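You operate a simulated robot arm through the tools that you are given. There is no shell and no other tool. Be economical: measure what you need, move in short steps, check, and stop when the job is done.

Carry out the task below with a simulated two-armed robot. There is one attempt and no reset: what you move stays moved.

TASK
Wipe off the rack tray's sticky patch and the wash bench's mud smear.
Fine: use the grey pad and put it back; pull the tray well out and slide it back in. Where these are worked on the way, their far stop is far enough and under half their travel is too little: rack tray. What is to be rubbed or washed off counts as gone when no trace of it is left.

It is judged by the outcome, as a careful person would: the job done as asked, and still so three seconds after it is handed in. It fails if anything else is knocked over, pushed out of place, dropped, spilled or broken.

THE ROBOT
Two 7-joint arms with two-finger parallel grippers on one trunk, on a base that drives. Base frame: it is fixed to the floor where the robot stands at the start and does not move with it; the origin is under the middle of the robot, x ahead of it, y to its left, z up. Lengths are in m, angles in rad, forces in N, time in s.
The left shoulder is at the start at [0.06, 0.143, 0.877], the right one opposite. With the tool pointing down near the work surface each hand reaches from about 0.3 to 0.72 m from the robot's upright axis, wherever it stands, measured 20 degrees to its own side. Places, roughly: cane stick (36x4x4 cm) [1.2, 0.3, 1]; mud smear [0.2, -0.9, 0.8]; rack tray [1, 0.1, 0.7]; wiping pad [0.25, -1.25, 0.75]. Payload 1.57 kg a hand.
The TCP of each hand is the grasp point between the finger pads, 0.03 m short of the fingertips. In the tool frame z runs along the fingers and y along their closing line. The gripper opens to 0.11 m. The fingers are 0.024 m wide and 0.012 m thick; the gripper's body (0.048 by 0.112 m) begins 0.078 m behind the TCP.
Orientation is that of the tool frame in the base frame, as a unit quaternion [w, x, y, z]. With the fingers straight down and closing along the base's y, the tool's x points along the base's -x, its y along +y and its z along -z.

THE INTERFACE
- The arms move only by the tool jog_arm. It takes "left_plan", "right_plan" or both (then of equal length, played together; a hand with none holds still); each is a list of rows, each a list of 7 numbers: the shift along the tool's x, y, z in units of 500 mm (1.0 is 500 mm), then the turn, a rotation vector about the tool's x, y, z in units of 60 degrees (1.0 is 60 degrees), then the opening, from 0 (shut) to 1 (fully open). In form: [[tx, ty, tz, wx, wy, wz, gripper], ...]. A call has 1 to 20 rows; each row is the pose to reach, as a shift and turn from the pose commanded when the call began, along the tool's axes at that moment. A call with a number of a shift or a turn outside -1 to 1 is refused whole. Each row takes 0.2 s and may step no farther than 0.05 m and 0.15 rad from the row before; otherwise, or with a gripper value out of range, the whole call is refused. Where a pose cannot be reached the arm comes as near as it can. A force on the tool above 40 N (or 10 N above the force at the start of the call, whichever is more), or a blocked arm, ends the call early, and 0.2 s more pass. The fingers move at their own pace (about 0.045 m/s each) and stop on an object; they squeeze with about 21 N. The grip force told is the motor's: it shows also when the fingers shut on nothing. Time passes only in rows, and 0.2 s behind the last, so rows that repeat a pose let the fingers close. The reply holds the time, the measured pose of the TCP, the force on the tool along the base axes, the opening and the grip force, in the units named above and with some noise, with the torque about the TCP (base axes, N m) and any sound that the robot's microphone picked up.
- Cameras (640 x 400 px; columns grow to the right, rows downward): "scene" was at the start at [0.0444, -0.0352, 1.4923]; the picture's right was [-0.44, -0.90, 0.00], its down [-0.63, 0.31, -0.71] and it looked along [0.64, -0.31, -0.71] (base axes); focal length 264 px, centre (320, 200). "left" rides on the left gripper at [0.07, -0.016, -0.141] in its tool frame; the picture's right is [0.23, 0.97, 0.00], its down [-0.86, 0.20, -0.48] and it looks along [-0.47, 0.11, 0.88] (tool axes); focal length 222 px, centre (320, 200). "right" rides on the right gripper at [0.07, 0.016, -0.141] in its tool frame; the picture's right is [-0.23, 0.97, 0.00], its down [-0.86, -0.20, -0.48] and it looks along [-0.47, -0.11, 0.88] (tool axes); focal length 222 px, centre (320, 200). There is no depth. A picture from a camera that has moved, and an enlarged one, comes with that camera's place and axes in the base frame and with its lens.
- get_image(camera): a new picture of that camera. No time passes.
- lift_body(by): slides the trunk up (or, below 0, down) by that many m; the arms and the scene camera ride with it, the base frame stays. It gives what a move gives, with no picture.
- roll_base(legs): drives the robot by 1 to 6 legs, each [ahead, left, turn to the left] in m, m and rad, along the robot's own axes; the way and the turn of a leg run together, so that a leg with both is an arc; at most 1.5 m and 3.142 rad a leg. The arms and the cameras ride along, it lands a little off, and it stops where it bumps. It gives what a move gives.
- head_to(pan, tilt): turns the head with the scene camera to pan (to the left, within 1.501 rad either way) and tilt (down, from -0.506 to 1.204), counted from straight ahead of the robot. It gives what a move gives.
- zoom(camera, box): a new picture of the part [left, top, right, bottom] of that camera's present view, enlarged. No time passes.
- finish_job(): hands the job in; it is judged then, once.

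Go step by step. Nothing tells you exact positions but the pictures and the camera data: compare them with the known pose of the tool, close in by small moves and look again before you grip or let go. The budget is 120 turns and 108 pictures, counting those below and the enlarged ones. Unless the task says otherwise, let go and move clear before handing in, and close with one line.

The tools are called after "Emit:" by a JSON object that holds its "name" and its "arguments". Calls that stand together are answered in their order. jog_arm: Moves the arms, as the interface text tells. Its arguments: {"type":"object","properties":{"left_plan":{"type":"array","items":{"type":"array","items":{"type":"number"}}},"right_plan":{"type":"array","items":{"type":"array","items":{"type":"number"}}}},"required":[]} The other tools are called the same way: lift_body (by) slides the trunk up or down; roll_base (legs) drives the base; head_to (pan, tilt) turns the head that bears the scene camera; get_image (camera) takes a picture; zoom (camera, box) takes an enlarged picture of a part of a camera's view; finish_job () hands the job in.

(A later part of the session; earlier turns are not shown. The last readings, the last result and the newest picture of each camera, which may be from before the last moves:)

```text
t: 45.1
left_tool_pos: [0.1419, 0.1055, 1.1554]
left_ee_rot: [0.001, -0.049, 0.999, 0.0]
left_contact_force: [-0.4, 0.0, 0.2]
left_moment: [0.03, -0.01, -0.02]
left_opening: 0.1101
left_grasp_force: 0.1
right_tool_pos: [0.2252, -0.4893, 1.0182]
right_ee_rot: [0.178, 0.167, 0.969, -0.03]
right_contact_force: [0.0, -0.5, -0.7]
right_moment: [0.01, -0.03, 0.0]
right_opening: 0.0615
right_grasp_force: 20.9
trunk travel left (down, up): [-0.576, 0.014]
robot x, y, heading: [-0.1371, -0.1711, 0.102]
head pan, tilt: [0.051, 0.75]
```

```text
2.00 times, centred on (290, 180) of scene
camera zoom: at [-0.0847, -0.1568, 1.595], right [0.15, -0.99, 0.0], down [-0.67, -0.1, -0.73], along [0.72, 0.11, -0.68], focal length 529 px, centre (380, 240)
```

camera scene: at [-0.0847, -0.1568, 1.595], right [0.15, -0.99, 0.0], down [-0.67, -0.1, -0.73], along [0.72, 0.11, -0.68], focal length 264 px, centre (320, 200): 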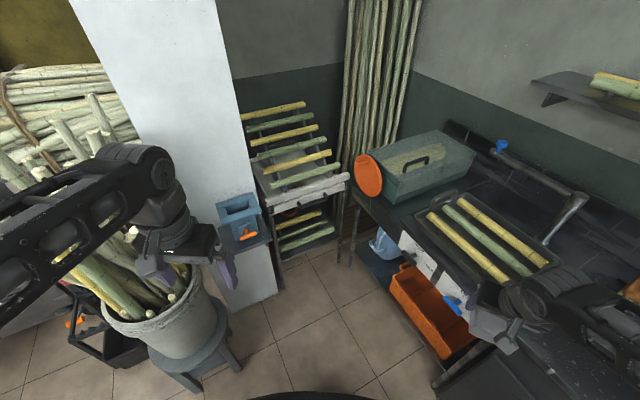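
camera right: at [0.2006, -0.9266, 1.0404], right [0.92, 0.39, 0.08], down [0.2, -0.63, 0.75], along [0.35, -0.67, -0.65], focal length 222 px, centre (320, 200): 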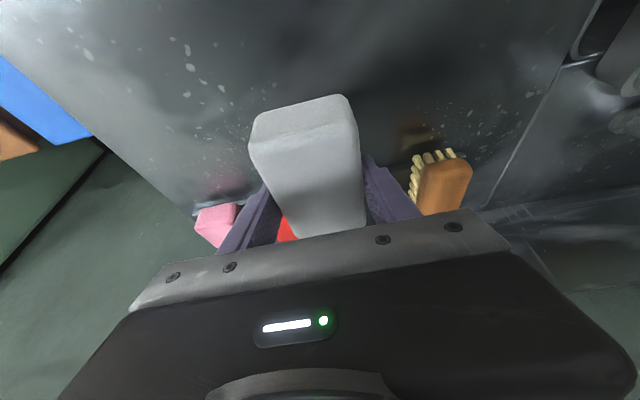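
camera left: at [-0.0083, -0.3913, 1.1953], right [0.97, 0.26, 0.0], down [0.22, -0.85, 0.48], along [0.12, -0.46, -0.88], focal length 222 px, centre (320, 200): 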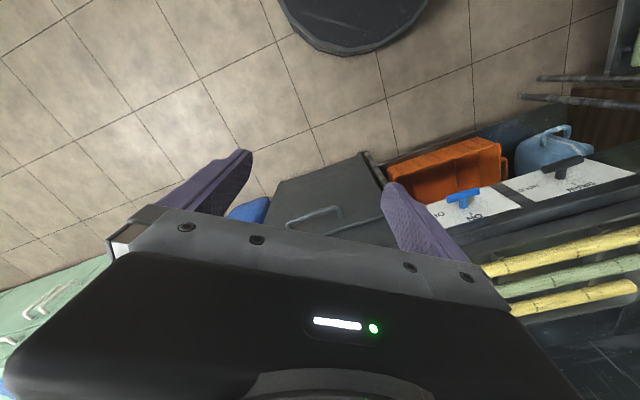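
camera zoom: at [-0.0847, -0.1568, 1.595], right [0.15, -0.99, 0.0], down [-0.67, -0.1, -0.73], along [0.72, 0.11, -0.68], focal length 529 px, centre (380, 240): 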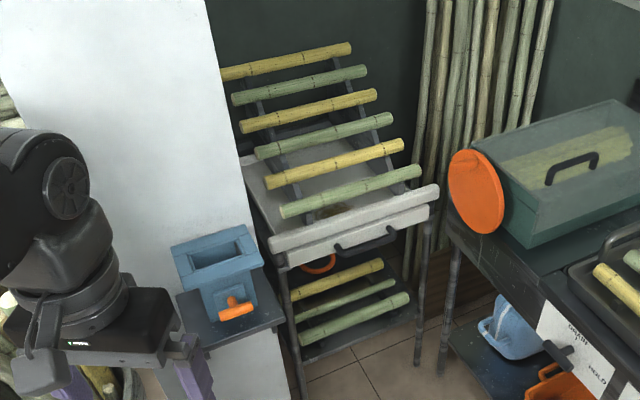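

The rack tray has a black handle at roughly (0.89,0.02,0.67), its front facing heading ≈0.61 rad, with a brown patch behind the front lip. I tuck the right hand inward and drive to stand in front of the rack.

Emit:
{"name": "jog_arm", "arguments": {"right_plan": [[-0.018, 0.065, -0.047, 0, 0, 0, 0.3], [-0.036, 0.13, -0.094, 0, 0, 0, 0.3], [-0.053, 0.195, -0.14, 0, 0, 0, 0.3], [-0.071, 0.26, -0.187, 0, 0, 0, 0.3]]}}

Emit:
{"name": "roll_base", "arguments": {"legs": [[0, 0, 0.51], [0.1, -0.28, 0]]}}

Emit:
{"name": "head_to", "arguments": {"pan": 0.0, "tilt": 0.8}}

Emit:
{"name": "get_image", "arguments": {"camera": "scene"}}

```text
t: 46.1
left_tool_pos: [0.1413, 0.1047, 1.1548]
left_ee_rot: [0.0, -0.048, 0.999, 0.0]
left_contact_force: [-0.5, 0.8, 0.4]
left_moment: [0.01, 0.02, 0.0]
left_opening: 0.1098
left_grasp_force: 0.0
right_tool_pos: [0.2693, -0.3705, 1.1179]
right_ee_rot: [0.179, 0.166, 0.969, -0.03]
right_contact_force: [-0.2, 0.0, 0.4]
right_moment: [0.0, -0.03, -0.02]
right_opening: 0.0613
right_grasp_force: 20.9
trunk travel left (down, up): [-0.576, 0.014]
robot x, y, heading: [-0.1384, -0.1681, 0.094]
head pan, tilt: [0.051, 0.75]
```

```text
t: 49.5
left_tool_pos: [0.2174, 0.0246, 1.1557]
left_ee_rot: [0.0, -0.293, 0.956, 0.0]
left_contact_force: [-0.1, 0.8, -0.5]
left_moment: [0.01, 0.02, 0.01]
left_opening: 0.1101
left_grasp_force: 0.1
right_tool_pos: [0.5557, -0.3314, 1.1188]
right_ee_rot: [0.179, -0.077, 0.981, 0.015]
right_contact_force: [-0.4, -0.9, -1.5]
right_moment: [0.01, 0.03, 0.04]
right_opening: 0.0612
right_grasp_force: 20.6
trunk travel left (down, up): [-0.576, 0.014]
robot x, y, heading: [0.0995, -0.3469, 0.593]
head pan, tilt: [0.051, 0.75]
```

```text
t: 50.1
left_tool_pos: [0.216, 0.0255, 1.1548]
left_ee_rot: [0.001, -0.293, 0.956, 0.001]
left_contact_force: [-0.3, 0.1, -0.8]
left_moment: [0.0, 0.01, 0.03]
left_opening: 0.1099
left_grasp_force: 0.0
right_tool_pos: [0.5552, -0.331, 1.1188]
right_ee_rot: [0.18, -0.077, 0.98, 0.015]
right_contact_force: [-0.1, 0.3, -0.9]
right_moment: [0.01, -0.04, -0.02]
right_opening: 0.0615
right_grasp_force: 20.8
trunk travel left (down, up): [-0.576, 0.014]
robot x, y, heading: [0.0981, -0.3458, 0.591]
head pan, tilt: [0.0, 0.799]
```

```text
75 pictures are left
camera scene: at [0.1433, -0.3173, 1.5911], right [0.56, -0.83, 0.0], down [-0.59, -0.4, -0.7], along [0.58, 0.39, -0.72], focal length 264 px, centre (320, 200)
```

scene: 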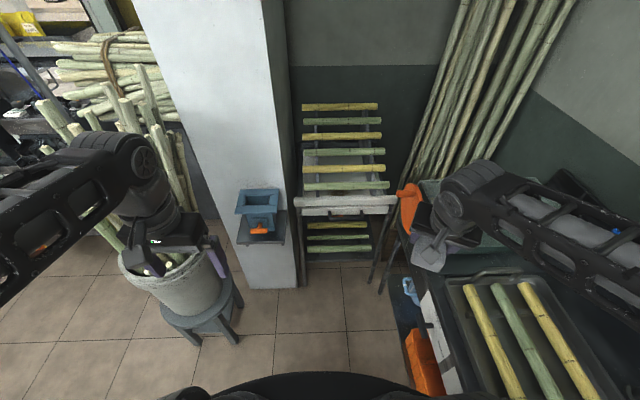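

Emit:
{"name": "zoom", "arguments": {"camera": "scene", "box": [280, 150, 420, 270]}}

```text
3.33 times, centred on (350, 210) of scene
camera zoom: at [0.1433, -0.3173, 1.5911], right [0.56, -0.83, 0.0], down [-0.59, -0.4, -0.7], along [0.58, 0.39, -0.72], focal length 882 px, centre (220, 167)
```

zoom: 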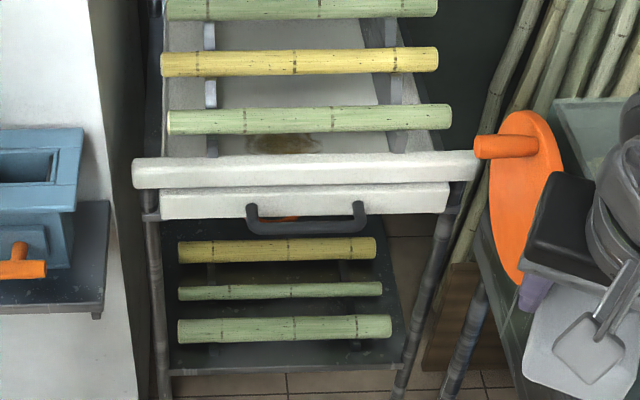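

Triangulation puts the handle bar at (0.862,0.021,0.665), protruding about 4 cm. I drive 17 cm closer and start turning the left gripper so its fingers point forward-down with a vertical-plane closing line.

Emit:
{"name": "roll_base", "arguments": {"legs": [[0.16, 0.0, 0.03]]}}

Emit:
{"name": "jog_arm", "arguments": {"left_plan": [[0, -0.05, 0, -0.049, -0.049, 0.118, 1], [0, -0.1, 0, -0.098, -0.098, 0.236, 1], [0, -0.15, 0, -0.147, -0.147, 0.354, 1], [0, -0.2, 0, -0.195, -0.195, 0.472, 1], [0, -0.2, 0, -0.244, -0.244, 0.59, 1], [0, -0.2, 0, -0.293, -0.293, 0.708, 1]]}}

Emit:
{"name": "jog_arm", "arguments": {"left_plan": [[0, 0, 0, -0.049, -0.049, 0.118, 0.6], [0, 0, 0, -0.098, -0.098, 0.236, 0.6], [0, 0, 0, -0.147, -0.147, 0.354, 0.6], [0, 0, 0, -0.195, -0.195, 0.472, 0.6], [0, 0, 0, -0.244, -0.244, 0.59, 0.6], [0, 0, 0, -0.293, -0.293, 0.708, 0.6]]}}

Emit:
{"name": "get_image", "arguments": {"camera": "scene"}}

```text
t: 51.6
left_tool_pos: [0.342, 0.123, 1.1541]
left_ee_rot: [0.001, -0.306, 0.952, 0.0]
left_contact_force: [0.1, 0.0, -0.4]
left_moment: [0.0, 0.06, 0.01]
left_opening: 0.1099
left_grasp_force: 0.0
right_tool_pos: [0.6885, -0.2264, 1.1191]
right_ee_rot: [0.18, -0.091, 0.979, 0.018]
right_contact_force: [0.8, 0.9, -0.7]
right_moment: [-0.05, -0.01, -0.07]
right_opening: 0.0613
right_grasp_force: 21.4
trunk travel left (down, up): [-0.576, 0.014]
robot x, y, heading: [0.234, -0.2557, 0.624]
head pan, tilt: [0.0, 0.799]
```

```text
t: 53.0
left_tool_pos: [0.3986, 0.0393, 1.1548]
left_ee_rot: [0.096, 0.066, 0.975, 0.188]
left_contact_force: [-0.2, 0.2, -0.5]
left_moment: [0.0, -0.04, 0.04]
left_opening: 0.1098
left_grasp_force: 0.0
right_tool_pos: [0.6876, -0.2259, 1.1187]
right_ee_rot: [0.181, -0.089, 0.979, 0.017]
right_contact_force: [0.1, 0.8, -0.9]
right_moment: [-0.02, 0.03, -0.04]
right_opening: 0.0614
right_grasp_force: 21.0
trunk travel left (down, up): [-0.576, 0.014]
robot x, y, heading: [0.2339, -0.2534, 0.621]
head pan, tilt: [0.0, 0.799]
```

```text
t: 54.4
left_tool_pos: [0.4143, 0.0401, 1.1872]
left_ee_rot: [0.173, 0.424, 0.821, 0.34]
left_contact_force: [-1.1, -0.1, -0.2]
left_moment: [0.02, 0.02, -0.01]
left_opening: 0.066
left_grasp_force: 0.1
left hand out of reach, approached as far as the arm can: row 4, 5, 6
right_tool_pos: [0.688, -0.2279, 1.119]
right_ee_rot: [0.181, -0.09, 0.979, 0.017]
right_contact_force: [0.2, 0.4, -0.6]
right_moment: [-0.01, -0.02, 0.0]
right_opening: 0.0613
right_grasp_force: 21.0
trunk travel left (down, up): [-0.576, 0.014]
robot x, y, heading: [0.236, -0.2565, 0.619]
head pan, tilt: [0.0, 0.799]
```

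```text
73 pictures are left
camera scene: at [0.2764, -0.223, 1.591], right [0.58, -0.81, 0.0], down [-0.58, -0.42, -0.7], along [0.57, 0.41, -0.72], focal length 264 px, centre (320, 200)
```

scene: 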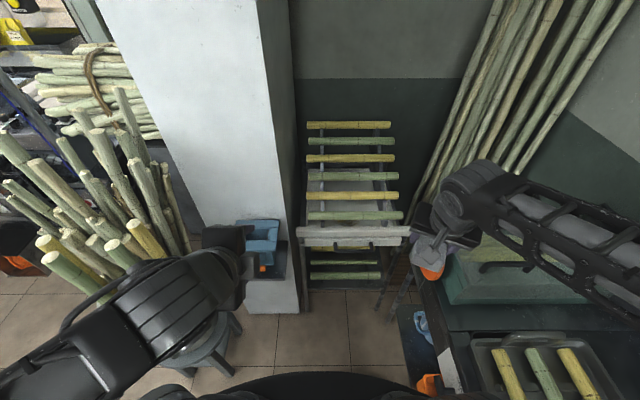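

The left gripper now points forward-down at 45°, as wanted. I bring it halfway toward the handle and check.

Emit:
{"name": "jog_arm", "arguments": {"left_plan": [[-0.04, -0.017, 0.074, 0, 0, 0, 0.6], [-0.08, -0.033, 0.149, 0, 0, 0, 0.6], [-0.12, -0.05, 0.223, 0, 0, 0, 0.6], [-0.16, -0.067, 0.297, 0, 0, 0, 0.6], [-0.2, -0.083, 0.371, 0, 0, 0, 0.6], [-0.24, -0.1, 0.446, 0, 0, 0, 0.6], [-0.28, -0.117, 0.52, 0, 0, 0, 0.6]]}}

Emit:
{"name": "get_image", "arguments": {"camera": "scene"}}

```text
t: 56.0
left_tool_pos: [0.6131, 0.0102, 0.9572]
left_ee_rot: [0.175, 0.423, 0.821, 0.341]
left_contact_force: [0.0, 0.3, -0.1]
left_moment: [-0.03, 0.02, 0.01]
left_opening: 0.066
left_grasp_force: 0.0
left hand out of reach, approached as far as the arm can: row 1, 2, 3, 4
right_tool_pos: [0.6894, -0.2268, 1.1195]
right_ee_rot: [0.18, -0.09, 0.979, 0.017]
right_contact_force: [0.1, 0.4, -1.2]
right_moment: [0.02, 0.02, -0.01]
right_opening: 0.0616
right_grasp_force: 21.2
trunk travel left (down, up): [-0.576, 0.014]
robot x, y, heading: [0.233, -0.253, 0.623]
head pan, tilt: [0.0, 0.799]
```

```text
72 pictures are left
camera scene: at [0.2779, -0.2233, 1.591], right [0.58, -0.81, 0.0], down [-0.58, -0.42, -0.7], along [0.57, 0.41, -0.72], focal length 264 px, centre (320, 200)
```

scene: 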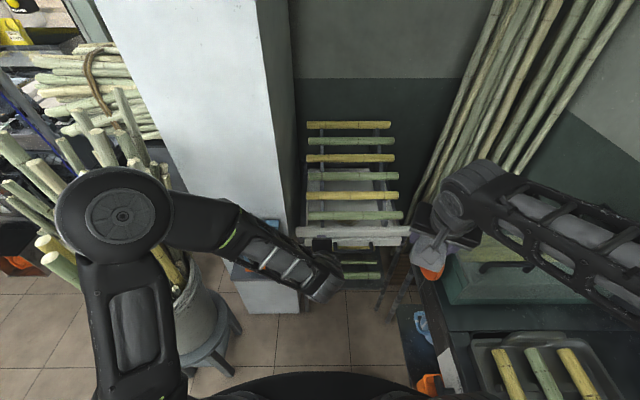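

The elbow stays high and clear of the canes. I continue to the pre-grasp point 10 cm short of the handle.

Emit:
{"name": "jog_arm", "arguments": {"left_plan": [[-0.039, -0.016, 0.073, 0, 0, 0, 0.6], [-0.078, -0.033, 0.145, 0, 0, 0, 0.6], [-0.117, -0.049, 0.218, 0, 0, 0, 0.6], [-0.156, -0.065, 0.29, 0, 0, 0, 0.6], [-0.195, -0.081, 0.363, 0, 0, 0, 0.6], [-0.234, -0.098, 0.435, 0, 0, 0, 0.6], [-0.273, -0.114, 0.508, 0, 0, 0, 0.6]]}}

Emit:
{"name": "get_image", "arguments": {"camera": "left"}}

Emit:
{"name": "zoom", "arguments": {"camera": "scene", "box": [280, 180, 440, 300]}}

```text
t: 57.6
left_tool_pos: [0.8043, -0.0187, 0.7388]
left_ee_rot: [0.176, 0.422, 0.821, 0.341]
left_contact_force: [0.3, -0.2, -0.9]
left_moment: [-0.02, 0.0, 0.03]
left_opening: 0.0661
left_grasp_force: 0.0
right_tool_pos: [0.6877, -0.2269, 1.1177]
right_ee_rot: [0.181, -0.09, 0.979, 0.018]
right_contact_force: [0.7, -1.0, -0.7]
right_moment: [0.01, 0.03, 0.0]
right_opening: 0.0612
right_grasp_force: 20.6
trunk travel left (down, up): [-0.576, 0.014]
robot x, y, heading: [0.2361, -0.2553, 0.621]
head pan, tilt: [0.0, 0.799]
```

```text
71 pictures are left
camera left: at [0.6752, -0.0265, 0.8269], right [0.43, 0.58, 0.69], down [0.34, -0.81, 0.48], along [0.84, 0.03, -0.54], focal length 222 px, centre (320, 200)
```

left: 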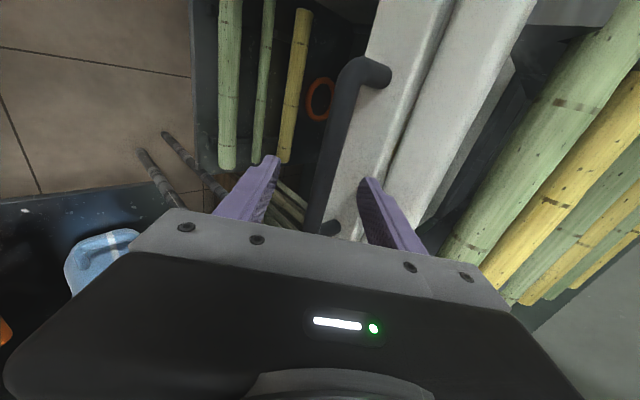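

```text
3.33 times, centred on (360, 240) of scene
camera zoom: at [0.2776, -0.2236, 1.5911], right [0.58, -0.81, 0.0], down [-0.58, -0.42, -0.7], along [0.57, 0.41, -0.72], focal length 882 px, centre (187, 67)
```

zoom: 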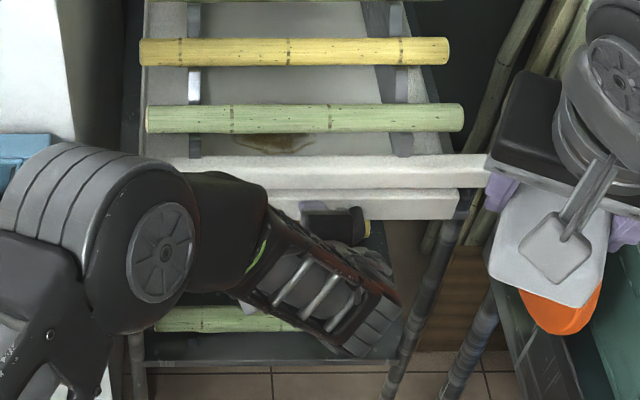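

The handle lies between the fingers, about 1.5 cm toward the upper finger. I correct, narrow the opening and advance 5 cm.

Emit:
{"name": "jog_arm", "arguments": {"left_plan": [[0, 0.014, 0.0, 0, 0, 0, 0.42], [0, 0.028, 0.05, 0, 0, 0, 0.42], [0, 0.028, 0.1, 0, 0, 0, 0.42], [0, 0.028, 0.1, 0, 0, 0, 0.42]]}}

Emit:
{"name": "get_image", "arguments": {"camera": "left"}}

```text
t: 58.1
left_tool_pos: [0.8134, -0.0133, 0.7444]
left_ee_rot: [0.174, 0.419, 0.822, 0.344]
left_contact_force: [-20.3, -5.5, 17.6]
left_moment: [0.47, -0.62, 0.32]
left_opening: 0.0444
left_grasp_force: 0.1
right_tool_pos: [0.6847, -0.2281, 1.1205]
right_ee_rot: [0.181, -0.09, 0.979, 0.018]
right_contact_force: [-0.1, -0.7, -0.2]
right_moment: [-0.03, 0.03, 0.01]
right_opening: 0.0612
right_grasp_force: 20.9
trunk travel left (down, up): [-0.576, 0.014]
robot x, y, heading: [0.2335, -0.2524, 0.619]
head pan, tilt: [0.0, 0.799]
stopped in row 2 (left hand): the force on the tool passed its limit (the readings are from after the stop); the commanded pose is now the measured one
```

```text
69 pictures are left
camera left: at [0.6843, -0.0216, 0.8315], right [0.42, 0.59, 0.69], down [0.34, -0.81, 0.48], along [0.84, 0.03, -0.54], focal length 222 px, centre (320, 200)
```

left: 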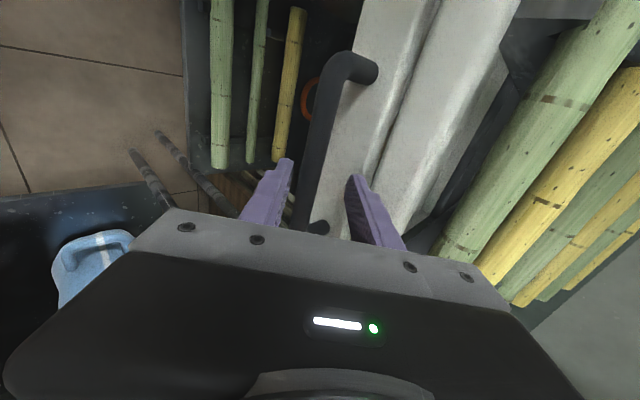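

The upper finger touched the tray front, so the handle is nearer than thought and probably already between the fingertips. I shift down-back 8 mm and look.

Emit:
{"name": "jog_arm", "arguments": {"left_plan": [[0, -0.016, -0.01, 0, 0, 0, 0.42], [0, -0.02, -0.005, 0, 0, 0, 0.42]]}}

Emit:
{"name": "zoom", "arguments": {"camera": "left", "box": [220, 40, 440, 260]}}

Emit:
{"name": "zoom", "arguments": {"camera": "scene", "box": [310, 210, 410, 290]}}

```text
t: 58.7
left_tool_pos: [0.8088, -0.0169, 0.7355]
left_ee_rot: [0.174, 0.421, 0.822, 0.341]
left_contact_force: [0.0, -0.4, -0.7]
left_moment: [0.0, -0.01, -0.01]
left_opening: 0.0462
left_grasp_force: 0.1
right_tool_pos: [0.6872, -0.2262, 1.119]
right_ee_rot: [0.181, -0.09, 0.979, 0.018]
right_contact_force: [0.0, 0.5, -0.3]
right_moment: [0.01, 0.01, -0.03]
right_opening: 0.0616
right_grasp_force: 21.2
trunk travel left (down, up): [-0.576, 0.014]
robot x, y, heading: [0.2381, -0.2556, 0.621]
head pan, tilt: [0.0, 0.799]
```

```text
1.82 times, centred on (330, 150) of left
camera zoom: at [0.6798, -0.0253, 0.8238], right [0.42, 0.59, 0.69], down [0.34, -0.81, 0.48], along [0.84, 0.03, -0.54], focal length 404 px, centre (302, 291)
```

zoom: 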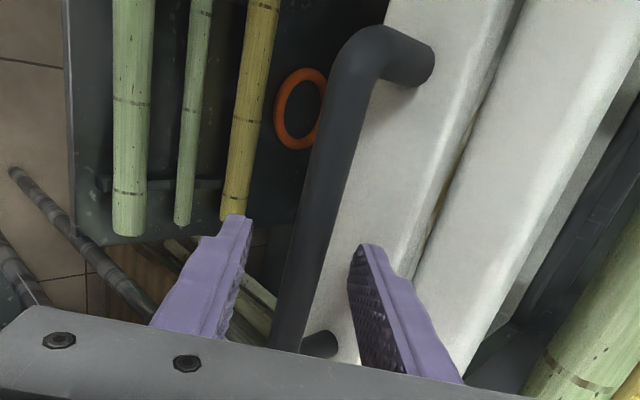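

```text
5.00 times, centred on (360, 250) of scene
camera zoom: at [0.2772, -0.223, 1.591], right [0.58, -0.81, 0.0], down [-0.58, -0.42, -0.7], along [0.57, 0.41, -0.72], focal length 1322 px, centre (120, -50)
```

zoom: 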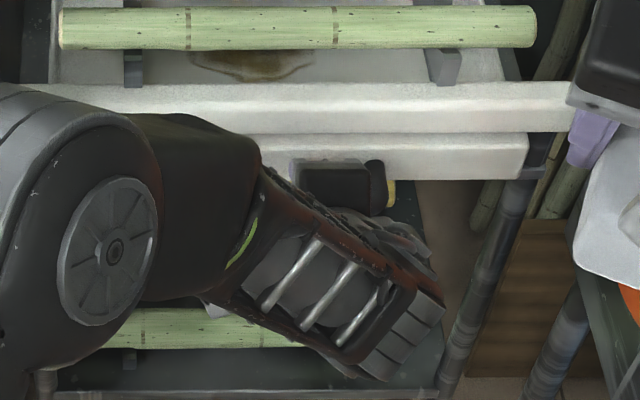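

The bar is centred between the fingers; I close to see whether it is caught.

Emit:
{"name": "jog_arm", "arguments": {"left_plan": [[0, 0, 0, 0, 0, 0, 0.3], [0, 0, 0, 0, 0, 0, 0.15], [0, 0, 0, 0, 0, 0, 0.02], [0, 0, 0, 0, 0, 0, 0.02], [0, 0, 0, 0, 0, 0, 0.02]]}}

Emit:
{"name": "zoom", "arguments": {"camera": "left", "box": [220, 40, 440, 260]}}

```text
t: 59.9
left_tool_pos: [0.8075, -0.0171, 0.7368]
left_ee_rot: [0.174, 0.42, 0.822, 0.342]
left_contact_force: [1.3, 0.6, 6.0]
left_moment: [0.1, -0.03, 0.27]
left_opening: 0.0157
left_grasp_force: 30.5
right_tool_pos: [0.6885, -0.2259, 1.1192]
right_ee_rot: [0.181, -0.09, 0.979, 0.018]
right_contact_force: [-0.6, 0.5, -0.6]
right_moment: [-0.01, 0.0, 0.02]
right_opening: 0.0617
right_grasp_force: 21.4
trunk travel left (down, up): [-0.576, 0.014]
robot x, y, heading: [0.2313, -0.2528, 0.624]
head pan, tilt: [0.0, 0.799]
```

```text
1.82 times, centred on (330, 150) of left
camera zoom: at [0.6796, -0.0255, 0.8246], right [0.42, 0.59, 0.69], down [0.34, -0.81, 0.48], along [0.84, 0.03, -0.54], focal length 404 px, centre (302, 291)
```

zoom: 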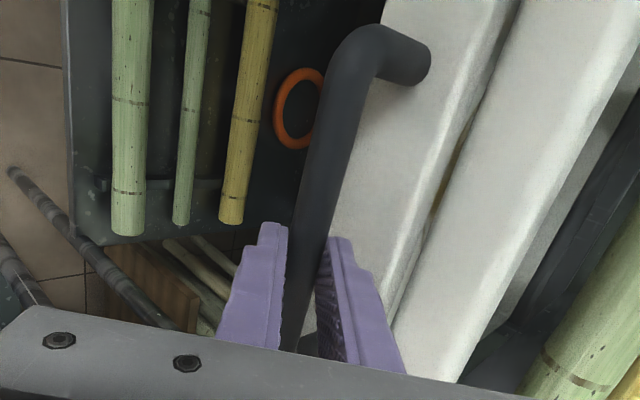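

The handle is gripped (1.6 cm). I pull the tray straight out with the arm in gentle steps.

Emit:
{"name": "jog_arm", "arguments": {"left_plan": [[0, -0.02, -0.02, 0, 0, 0, 0.02], [0, -0.045, -0.045, 0, 0, 0, 0.02], [0, -0.07, -0.07, 0, 0, 0, 0.02], [0, -0.1, -0.1, 0, 0, 0, 0.02], [0, -0.13, -0.13, 0, 0, 0, 0.02], [0, -0.16, -0.16, 0, 0, 0, 0.02], [0, -0.19, -0.19, 0, 0, 0, 0.02], [0, -0.22, -0.22, 0, 0, 0, 0.02]]}}

Emit:
{"name": "get_image", "arguments": {"camera": "scene"}}

```text
t: 61.7
left_tool_pos: [0.6851, -0.1075, 0.7371]
left_ee_rot: [0.176, 0.419, 0.821, 0.344]
left_contact_force: [0.0, -1.7, 22.0]
left_moment: [0.51, 0.01, 0.49]
left_opening: 0.0156
left_grasp_force: 31.4
right_tool_pos: [0.6875, -0.227, 1.1203]
right_ee_rot: [0.18, -0.09, 0.979, 0.017]
right_contact_force: [-0.1, 0.8, -0.1]
right_moment: [0.01, -0.01, -0.01]
right_opening: 0.0613
right_grasp_force: 20.4
trunk travel left (down, up): [-0.576, 0.014]
robot x, y, heading: [0.2345, -0.2532, 0.619]
head pan, tilt: [0.0, 0.799]
```

```text
65 pictures are left
camera scene: at [0.2752, -0.2242, 1.5914], right [0.58, -0.81, 0.0], down [-0.58, -0.42, -0.7], along [0.57, 0.41, -0.72], focal length 264 px, centre (320, 200)
```

scene: 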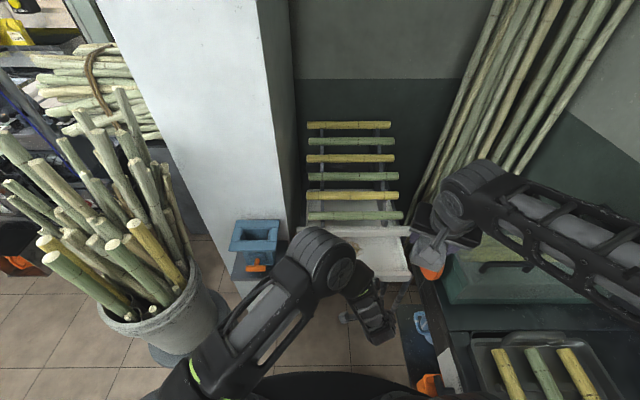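

The tray came out about 15 cm. I zoom to see how far it is out and where the patch is.

Emit:
{"name": "zoom", "arguments": {"camera": "scene", "box": [290, 190, 430, 310]}}

```text
3.33 times, centred on (360, 250) of scene
camera zoom: at [0.2752, -0.2242, 1.5914], right [0.58, -0.81, 0.0], down [-0.58, -0.42, -0.7], along [0.57, 0.41, -0.72], focal length 882 px, centre (187, 33)
```

zoom: 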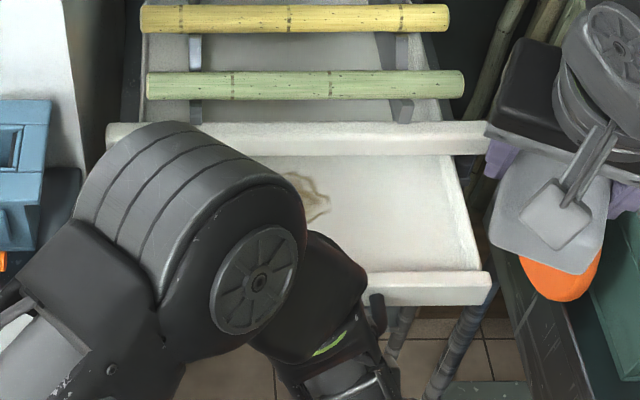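

The tray slides under a fixed crossbar and the patch is just exposed. I pull further with the arm.

Emit:
{"name": "jog_arm", "arguments": {"left_plan": [[0, 0.006, -0.006, 0, 0, 0, 0.02], [0, -0.019, -0.031, 0, 0, 0, 0.02], [0, -0.044, -0.056, 0, 0, 0, 0.02], [0, -0.069, -0.081, 0, 0, 0, 0.02], [0, -0.094, -0.106, 0, 0, 0, 0.02], [0, -0.119, -0.131, 0, 0, 0, 0.02]]}}

Emit:
{"name": "get_image", "arguments": {"camera": "scene"}}

```text
t: 63.3
left_tool_pos: [0.6347, -0.1292, 0.7504]
left_ee_rot: [0.178, 0.391, 0.825, 0.368]
left_contact_force: [-0.3, 0.3, 0.1]
left_moment: [0.01, 0.01, -0.01]
left_opening: 0.0023
left_grasp_force: 0.1
right_tool_pos: [0.6884, -0.2254, 1.1197]
right_ee_rot: [0.179, -0.093, 0.979, 0.018]
right_contact_force: [-0.7, 0.8, 0.0]
right_moment: [-0.03, 0.03, 0.0]
right_opening: 0.0614
right_grasp_force: 20.5
trunk travel left (down, up): [-0.576, 0.014]
robot x, y, heading: [0.2362, -0.2534, 0.619]
head pan, tilt: [0.0, 0.799]
stopped in row 6 (left hand): the arm was blocked; the commanded pose is now the measured one
```

```text
63 pictures are left
camera scene: at [0.2771, -0.2229, 1.5915], right [0.58, -0.81, 0.0], down [-0.58, -0.42, -0.7], along [0.57, 0.41, -0.72], focal length 264 px, centre (320, 200)
```

scene: 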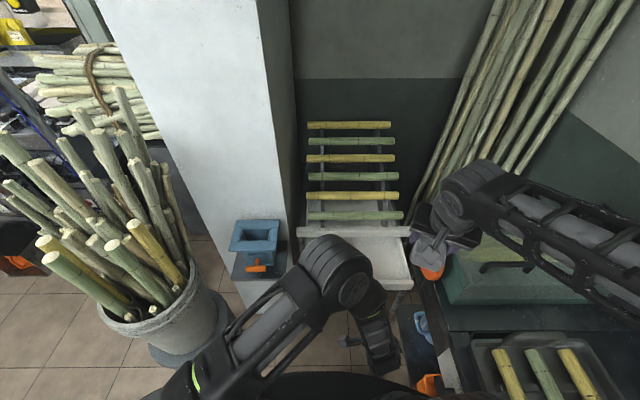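

The grip slipped off the handle at the end. I check where the tray is now.

Emit:
{"name": "zoom", "arguments": {"camera": "scene", "box": [290, 190, 430, 310]}}

Emit:
{"name": "get_image", "arguments": {"camera": "left"}}

```text
3.33 times, centred on (360, 250) of scene
camera zoom: at [0.2771, -0.2229, 1.5915], right [0.58, -0.81, 0.0], down [-0.58, -0.42, -0.7], along [0.57, 0.41, -0.72], focal length 882 px, centre (187, 33)
```

zoom: 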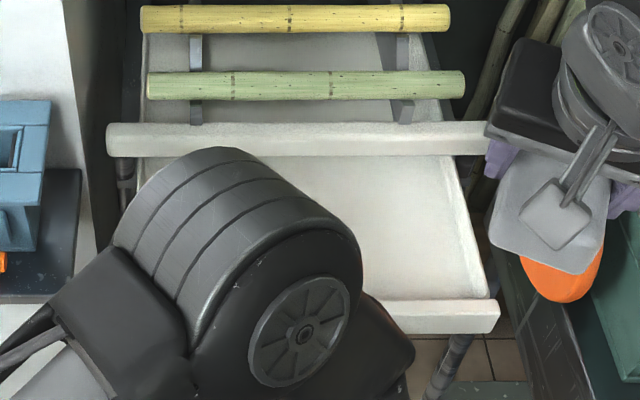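

```text
61 pictures are left
camera left: at [0.502, -0.1475, 0.8321], right [0.36, 0.59, 0.73], down [0.36, -0.8, 0.47], along [0.86, 0.1, -0.5], focal length 222 px, centre (320, 200)
```

left: 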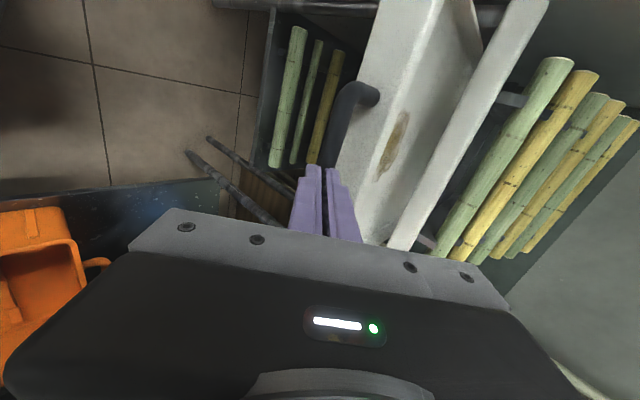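

The tray is out about 18 cm and I'm unsure it is at its stop, so I back the base 16 cm and regrip to pull again.

Emit:
{"name": "roll_base", "arguments": {"legs": [[-0.16, 0.0, 0.0]]}}

Emit:
{"name": "jog_arm", "arguments": {"left_plan": [[0, 0, 0, 0, 0, 0, 0.42], [0, 0, 0, 0, 0, 0, 0.42], [0, 0, 0, 0, 0, 0, 0.42]]}}

Emit:
{"name": "get_image", "arguments": {"camera": "left"}}

Emit:
{"name": "get_image", "arguments": {"camera": "scene"}}

```text
t: 64.7
left_tool_pos: [0.5038, -0.2222, 0.7509]
left_ee_rot: [0.177, 0.39, 0.825, 0.369]
left_contact_force: [-0.6, -0.5, 0.4]
left_moment: [-0.02, -0.01, -0.02]
left_opening: 0.0021
left_grasp_force: 0.2
right_tool_pos: [0.5556, -0.3197, 1.1193]
right_ee_rot: [0.18, -0.093, 0.979, 0.018]
right_contact_force: [-0.7, 0.3, 0.5]
right_moment: [0.03, 0.01, 0.03]
right_opening: 0.0614
right_grasp_force: 20.8
trunk travel left (down, up): [-0.576, 0.014]
robot x, y, heading: [0.1052, -0.3476, 0.625]
head pan, tilt: [0.0, 0.799]
```

```text
t: 65.5
left_tool_pos: [0.5031, -0.2219, 0.7519]
left_ee_rot: [0.178, 0.39, 0.825, 0.369]
left_contact_force: [0.4, -0.8, 0.4]
left_moment: [-0.01, -0.01, -0.03]
left_opening: 0.0462
left_grasp_force: 0.0
right_tool_pos: [0.559, -0.3173, 1.1198]
right_ee_rot: [0.181, -0.091, 0.979, 0.018]
right_contact_force: [-0.9, -0.3, -0.6]
right_moment: [0.02, -0.01, -0.02]
right_opening: 0.0613
right_grasp_force: 20.8
trunk travel left (down, up): [-0.576, 0.014]
robot x, y, heading: [0.1024, -0.3442, 0.627]
head pan, tilt: [0.0, 0.799]
```

```text
60 pictures are left
camera left: at [0.3716, -0.2406, 0.8318], right [0.36, 0.59, 0.73], down [0.37, -0.8, 0.47], along [0.86, 0.1, -0.5], focal length 222 px, centre (320, 200)
```

left: 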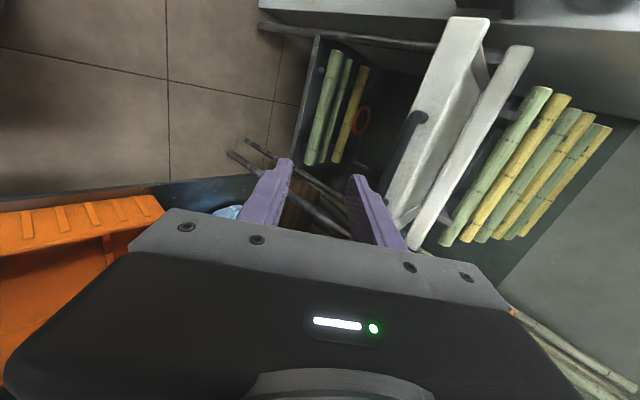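

```text
59 pictures are left
camera scene: at [0.1465, -0.3167, 1.591], right [0.58, -0.81, 0.0], down [-0.58, -0.42, -0.7], along [0.57, 0.41, -0.72], focal length 264 px, centre (320, 200)
```

scene: 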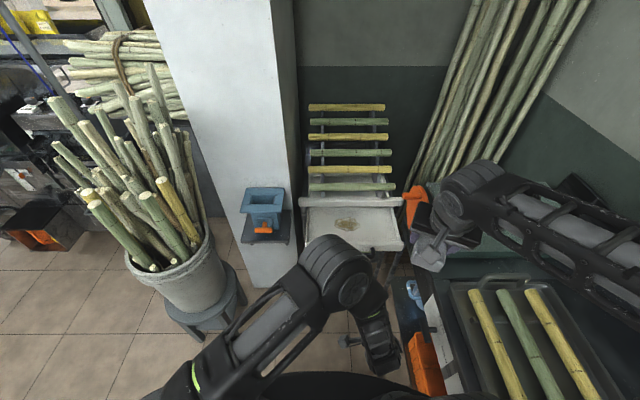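

Emit:
{"name": "zoom", "arguments": {"camera": "scene", "box": [290, 150, 430, 270]}}

```text
3.33 times, centred on (360, 210) of scene
camera zoom: at [0.1465, -0.3167, 1.591], right [0.58, -0.81, 0.0], down [-0.58, -0.42, -0.7], along [0.57, 0.41, -0.72], focal length 882 px, centre (187, 167)
```

zoom: 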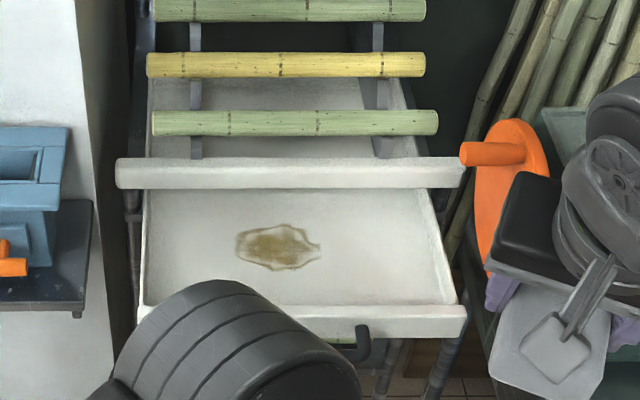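

The patch is now exposed mid-tray, but a longer pull is safer. I re-aim the left gripper at the handle with a steeper pitch for a better hook.

Emit:
{"name": "jog_arm", "arguments": {"left_plan": [[-0.011, 0.063, 0.04, 0.0475, -0.0125, 0.011, 0.42], [-0.022, 0.126, 0.08, 0.095, -0.025, 0.022, 0.42], [-0.033, 0.189, 0.12, 0.1425, -0.0375, 0.033, 0.42], [-0.044, 0.252, 0.16, 0.19, -0.05, 0.0445, 0.42]]}}

Emit:
{"name": "get_image", "arguments": {"camera": "left"}}

```text
t: 66.5
left_tool_pos: [0.6289, -0.1482, 0.7965]
left_ee_rot: [0.15, 0.435, 0.843, 0.278]
left_contact_force: [-1.1, -0.1, 0.3]
left_moment: [0.0, 0.01, 0.01]
left_opening: 0.0461
left_grasp_force: 0.1
right_tool_pos: [0.5577, -0.3189, 1.1191]
right_ee_rot: [0.18, -0.092, 0.979, 0.018]
right_contact_force: [0.2, 0.9, -0.9]
right_moment: [0.01, 0.01, 0.01]
right_opening: 0.0613
right_grasp_force: 21.0
trunk travel left (down, up): [-0.576, 0.014]
robot x, y, heading: [0.1043, -0.3469, 0.623]
head pan, tilt: [0.0, 0.799]
```

```text
57 pictures are left
camera left: at [0.5106, -0.1457, 0.8977], right [0.5, 0.64, 0.58], down [0.38, -0.77, 0.51], along [0.77, -0.03, -0.63], focal length 222 px, centre (320, 200)
```

left: 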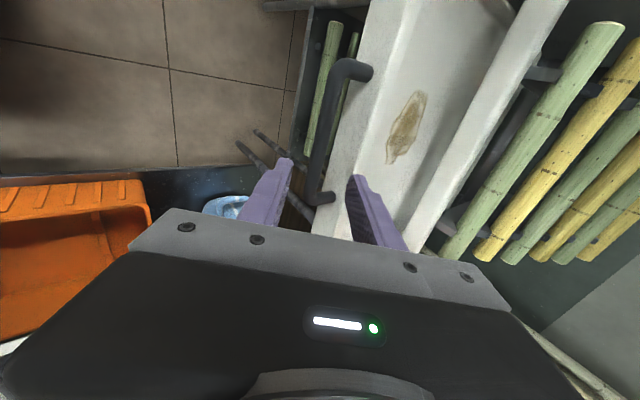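

Emit:
{"name": "jog_arm", "arguments": {"left_plan": [[0.02, 0.004, 0.04, 0, 0, 0, 0.42], [0.04, 0.006, 0.08, 0, 0, 0, 0.42], [0.04, 0.006, 0.11, 0, 0, 0, 0.42]]}}

Emit:
{"name": "get_image", "arguments": {"camera": "left"}}

```text
t: 67.3
left_tool_pos: [0.6471, -0.1113, 0.7502]
left_ee_rot: [0.151, 0.434, 0.843, 0.279]
left_contact_force: [0.0, 0.0, -0.1]
left_moment: [0.0, 0.01, -0.03]
left_opening: 0.0459
left_grasp_force: 0.0
right_tool_pos: [0.5572, -0.3186, 1.1186]
right_ee_rot: [0.18, -0.092, 0.979, 0.017]
right_contact_force: [0.5, 1.3, -1.1]
right_moment: [0.02, 0.0, -0.03]
right_opening: 0.0614
right_grasp_force: 21.3
trunk travel left (down, up): [-0.576, 0.014]
robot x, y, heading: [0.1011, -0.3451, 0.632]
head pan, tilt: [0.0, 0.799]
```

```text
56 pictures are left
camera left: at [0.5277, -0.1102, 0.8525], right [0.5, 0.64, 0.58], down [0.39, -0.77, 0.51], along [0.78, -0.03, -0.63], focal length 222 px, centre (320, 200)
```

left: 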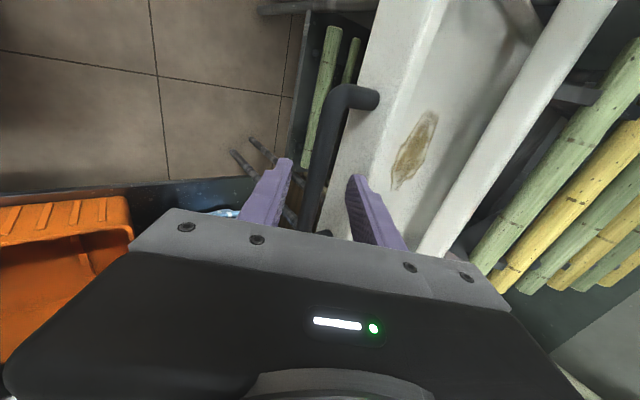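

Emit:
{"name": "jog_arm", "arguments": {"left_plan": [[0, -0.012, 0.015, 0, 0, 0, 0.42], [0, -0.012, 0.03, 0, 0, 0, 0.42], [0, -0.012, 0.045, 0, 0, 0, 0.42]]}}

Emit:
{"name": "zoom", "arguments": {"camera": "left", "box": [220, 40, 440, 260]}}

```text
t: 68.1
left_tool_pos: [0.6554, -0.1069, 0.7283]
left_ee_rot: [0.15, 0.436, 0.842, 0.28]
left_contact_force: [0.5, 0.2, -0.5]
left_moment: [-0.03, 0.01, -0.02]
left_opening: 0.0459
left_grasp_force: 0.0
right_tool_pos: [0.5584, -0.3178, 1.1192]
right_ee_rot: [0.181, -0.092, 0.979, 0.017]
right_contact_force: [-0.2, -0.2, -0.4]
right_moment: [-0.02, 0.01, 0.02]
right_opening: 0.0616
right_grasp_force: 20.4
trunk travel left (down, up): [-0.576, 0.014]
robot x, y, heading: [0.1022, -0.3461, 0.626]
head pan, tilt: [0.0, 0.799]
```

```text
1.82 times, centred on (330, 150) of left
camera zoom: at [0.5358, -0.1048, 0.8304], right [0.5, 0.64, 0.58], down [0.38, -0.77, 0.51], along [0.78, -0.03, -0.63], focal length 404 px, centre (302, 291)
```

zoom: 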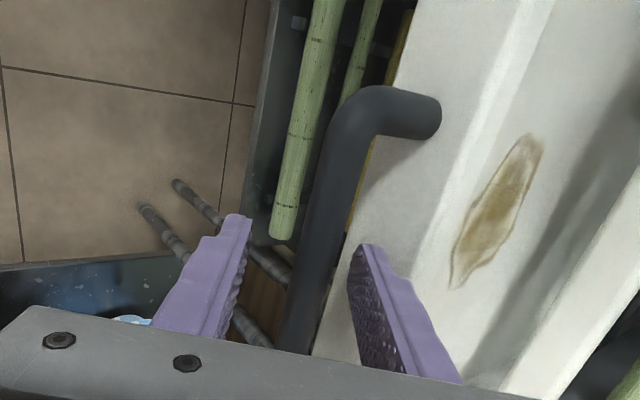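

Bar is between the fingers without contact; I close and pull again.

Emit:
{"name": "jog_arm", "arguments": {"left_plan": [[0, 0, 0.01, 0, 0, 0, 0.3], [0, 0, 0.01, 0, 0, 0, 0.15], [0, 0, 0.01, 0, 0, 0, 0.02], [0, 0, 0.01, 0, 0, 0, 0.02], [0, 0, 0.01, 0, 0, 0, 0.02]]}}

Emit:
{"name": "zoom", "arguments": {"camera": "left", "box": [220, 40, 440, 260]}}

```text
t: 69.3
left_tool_pos: [0.6564, -0.1055, 0.7254]
left_ee_rot: [0.151, 0.435, 0.843, 0.279]
left_contact_force: [0.6, 1.2, 6.5]
left_moment: [0.01, 0.03, 0.37]
left_opening: 0.0156
left_grasp_force: 31.2
right_tool_pos: [0.5575, -0.3178, 1.1196]
right_ee_rot: [0.18, -0.092, 0.979, 0.019]
right_contact_force: [0.0, -0.2, 0.4]
right_moment: [-0.05, 0.0, -0.01]
right_opening: 0.0614
right_grasp_force: 20.7
trunk travel left (down, up): [-0.576, 0.014]
robot x, y, heading: [0.106, -0.3472, 0.628]
head pan, tilt: [0.0, 0.799]
```

```text
1.82 times, centred on (330, 150) of left
camera zoom: at [0.538, -0.103, 0.8269], right [0.5, 0.64, 0.58], down [0.38, -0.77, 0.51], along [0.78, -0.03, -0.63], focal length 404 px, centre (302, 291)
```

zoom: 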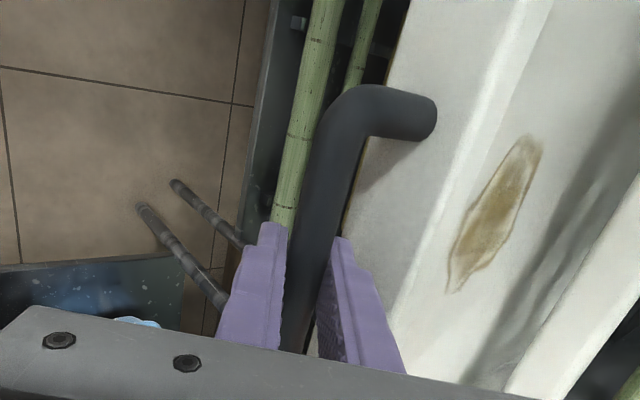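

Emit:
{"name": "jog_arm", "arguments": {"left_plan": [[0, -0.03, -0.023, 0, 0, 0, 0.02], [0, -0.06, -0.045, 0, 0, 0, 0.02], [0, -0.09, -0.068, 0, 0, 0, 0.02], [0, -0.12, -0.09, 0, 0, 0, 0.02], [0, -0.15, -0.113, 0, 0, 0, 0.02]]}}

Emit:
{"name": "zoom", "arguments": {"camera": "scene", "box": [290, 150, 430, 270]}}

```text
t: 70.5
left_tool_pos: [0.579, -0.1611, 0.7247]
left_ee_rot: [0.153, 0.436, 0.841, 0.28]
left_contact_force: [10.5, -14.0, 18.6]
left_moment: [-0.2, -0.19, 0.16]
left_opening: 0.0159
left_grasp_force: 31.8
right_tool_pos: [0.5574, -0.3201, 1.1198]
right_ee_rot: [0.18, -0.091, 0.979, 0.019]
right_contact_force: [0.3, -0.3, -0.1]
right_moment: [0.02, -0.02, 0.02]
right_opening: 0.0614
right_grasp_force: 21.2
trunk travel left (down, up): [-0.576, 0.014]
robot x, y, heading: [0.1032, -0.3473, 0.622]
head pan, tilt: [0.0, 0.799]
```

```text
3.33 times, centred on (360, 210) of scene
camera zoom: at [0.1462, -0.3189, 1.5913], right [0.58, -0.81, 0.0], down [-0.58, -0.42, -0.7], along [0.57, 0.41, -0.72], focal length 882 px, centre (187, 167)
```

zoom: 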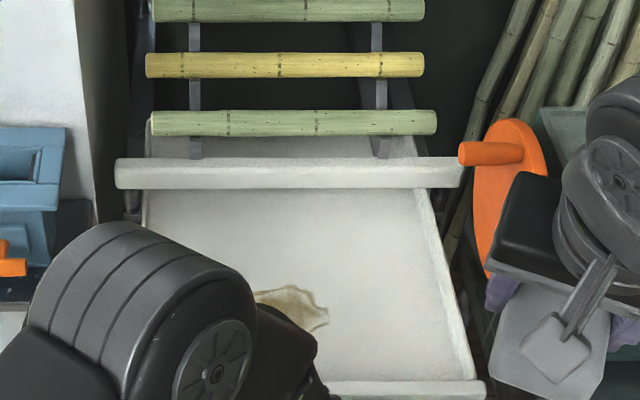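

The tray is now about 28 cm out with the patch fully clear of the crossbar. I relieve the side load, release the handle and withdraw the left hand up and back.

Emit:
{"name": "jog_arm", "arguments": {"left_plan": [[-0.006, 0.004, -0.005, 0, 0, 0, 0.02], [-0.006, 0.004, -0.005, 0, 0, 0, 0.35], [-0.006, 0.004, -0.005, 0, 0, 0, 0.42], [-0.006, 0.004, -0.06, 0, 0, 0, 0.42], [-0.006, 0.004, -0.14, 0, 0, 0, 0.42], [-0.006, 0.004, -0.23, 0, 0, 0, 0.42]]}}

Emit:
{"name": "get_image", "arguments": {"camera": "scene"}}

```text
t: 71.9
left_tool_pos: [0.5242, -0.1992, 0.8192]
left_ee_rot: [0.15, 0.435, 0.843, 0.28]
left_contact_force: [-0.5, 0.1, 0.6]
left_moment: [-0.01, -0.01, 0.02]
left_opening: 0.0461
left_grasp_force: 0.1
right_tool_pos: [0.5575, -0.3186, 1.1194]
right_ee_rot: [0.18, -0.092, 0.979, 0.018]
right_contact_force: [-0.4, 0.6, -1.0]
right_moment: [-0.02, 0.0, -0.03]
right_opening: 0.0616
right_grasp_force: 20.6
trunk travel left (down, up): [-0.576, 0.014]
robot x, y, heading: [0.1034, -0.3454, 0.63]
head pan, tilt: [0.0, 0.799]
```

```text
52 pictures are left
camera scene: at [0.1456, -0.317, 1.591], right [0.58, -0.81, 0.0], down [-0.58, -0.42, -0.7], along [0.57, 0.41, -0.72], focal length 264 px, centre (320, 200)
```

scene: 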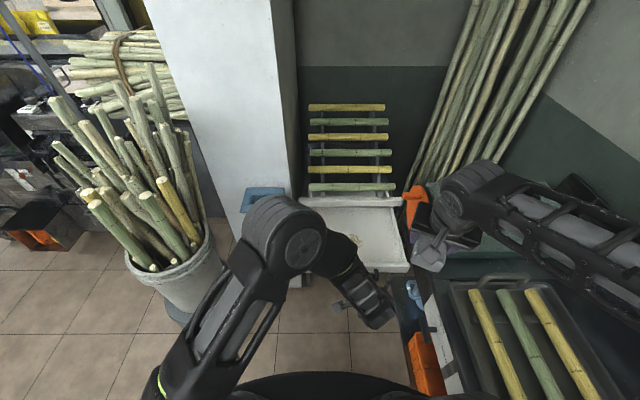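

I park the left hand up and to the left, out of the right arm's way.

Emit:
{"name": "jog_arm", "arguments": {"left_plan": [[0.0, 0.07, -0.06, 0, 0, 0, 0.42], [0.05, 0.12, -0.12, 0, 0, 0, 0.42], [0.1, 0.16, -0.18, 0, 0, 0, 0.42], [0.15, 0.2, -0.24, 0, 0, 0, 0.42], [0.2, 0.235, -0.3, 0, 0, 0, 0.42], [0.25, 0.265, -0.355, 0, 0, 0, 0.42], [0.3, 0.296, -0.408, 0, 0, 0, 0.42]]}}

Emit:
{"name": "get_image", "arguments": {"camera": "scene"}}

Emit:
{"name": "zoom", "arguments": {"camera": "scene", "box": [290, 170, 430, 290]}}

```text
t: 73.5
left_tool_pos: [0.4334, -0.0782, 1.0663]
left_ee_rot: [0.151, 0.435, 0.842, 0.28]
left_contact_force: [0.0, 0.0, -0.2]
left_moment: [0.0, -0.04, 0.02]
left_opening: 0.0463
left_grasp_force: 0.1
right_tool_pos: [0.5576, -0.3185, 1.1189]
right_ee_rot: [0.18, -0.091, 0.979, 0.018]
right_contact_force: [-0.5, 0.0, 0.0]
right_moment: [0.0, -0.06, -0.05]
right_opening: 0.0613
right_grasp_force: 21.1
trunk travel left (down, up): [-0.576, 0.014]
robot x, y, heading: [0.1041, -0.3507, 0.625]
head pan, tilt: [0.0, 0.799]
```

```text
51 pictures are left
camera scene: at [0.1453, -0.3163, 1.591], right [0.58, -0.81, 0.0], down [-0.58, -0.42, -0.7], along [0.57, 0.41, -0.72], focal length 264 px, centre (320, 200)
```

scene: 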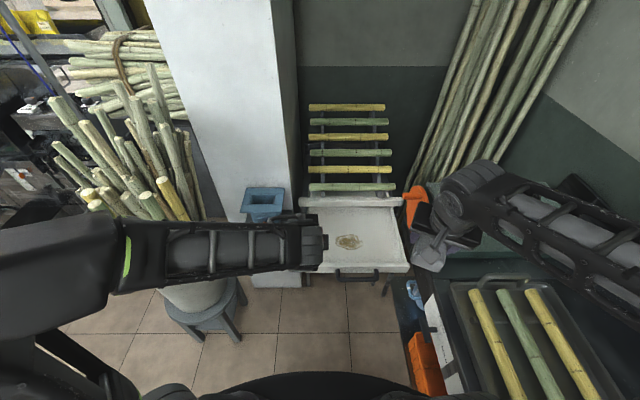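

```text
3.33 times, centred on (360, 230) of scene
camera zoom: at [0.1453, -0.3163, 1.591], right [0.58, -0.81, 0.0], down [-0.58, -0.42, -0.7], along [0.57, 0.41, -0.72], focal length 882 px, centre (187, 100)
```

zoom: 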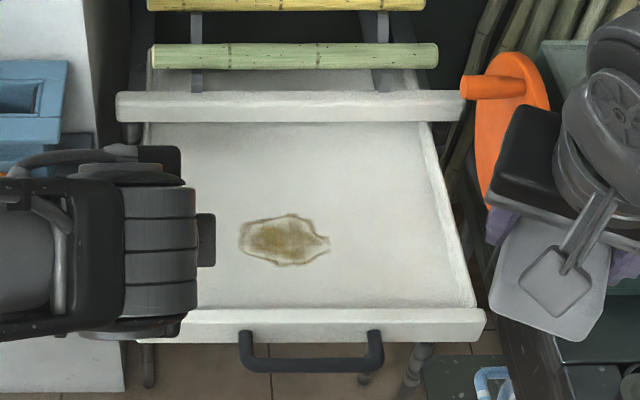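

Patch centre is about (0.72,−0.05). I bring the pad over it, staying above, and nudge the left hand further aside.

Emit:
{"name": "jog_arm", "arguments": {"left_plan": [[0.02, 0, 0, 0, 0, 0, 0.42], [0.04, 0, 0, 0, 0, 0, 0.42], [0.06, 0, 0, 0, 0, 0, 0.42], [0.08, 0, 0, 0, 0, 0, 0.42], [0.1, 0, 0, 0, 0, 0, 0.42], [0.12, 0, 0, 0, 0, 0, 0.42], [0.12, 0, 0, 0, 0, 0, 0.42], [0.12, 0, 0, 0, 0, 0, 0.42]], "right_plan": [[-0.031, 0.057, 0.057, 0, 0, 0, 0.3], [-0.062, 0.113, 0.114, 0, 0, 0, 0.3], [-0.093, 0.17, 0.171, 0, 0, 0, 0.3], [-0.124, 0.226, 0.228, 0, 0, 0, 0.3], [-0.155, 0.283, 0.286, 0, 0, 0, 0.3], [-0.186, 0.339, 0.343, 0, 0, 0, 0.3], [-0.217, 0.396, 0.4, 0, 0, 0, 0.3], [-0.248, 0.452, 0.457, 0, 0, 0, 0.3]]}}

Emit:
{"name": "get_image", "arguments": {"camera": "right"}}

Emit:
{"name": "get_image", "arguments": {"camera": "scene"}}

```text
t: 75.3
left_tool_pos: [0.3992, -0.0282, 1.0647]
left_ee_rot: [0.151, 0.435, 0.843, 0.279]
left_contact_force: [-0.2, 0.2, -0.3]
left_moment: [-0.03, 0.01, -0.01]
left_opening: 0.0462
left_grasp_force: 0.0
right_tool_pos: [0.7095, -0.0573, 0.9495]
right_ee_rot: [0.181, -0.091, 0.979, 0.017]
right_contact_force: [0.4, -0.6, -0.1]
right_moment: [-0.01, 0.03, 0.01]
right_opening: 0.0613
right_grasp_force: 21.5
trunk travel left (down, up): [-0.576, 0.014]
robot x, y, heading: [0.1024, -0.3452, 0.626]
head pan, tilt: [0.0, 0.799]
```

```text
49 pictures are left
camera right: at [0.5939, -0.0627, 1.0557], right [0.03, 1.0, 0.08], down [0.66, -0.08, 0.75], along [0.76, 0.03, -0.65], focal length 222 px, centre (320, 200)
```

right: 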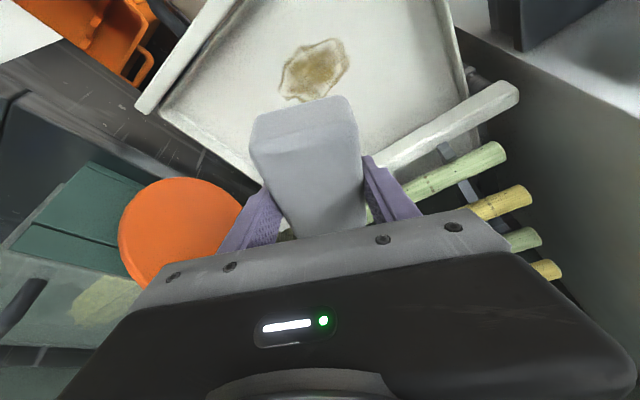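

```text
48 pictures are left
camera scene: at [0.1472, -0.3151, 1.591], right [0.58, -0.81, 0.0], down [-0.58, -0.42, -0.7], along [0.57, 0.41, -0.72], focal length 264 px, centre (320, 200)
```

scene: 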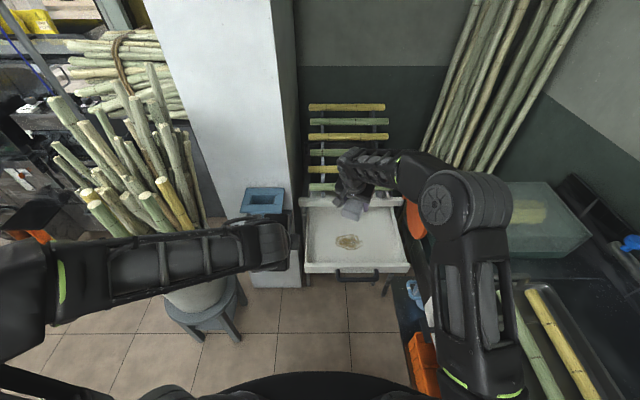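

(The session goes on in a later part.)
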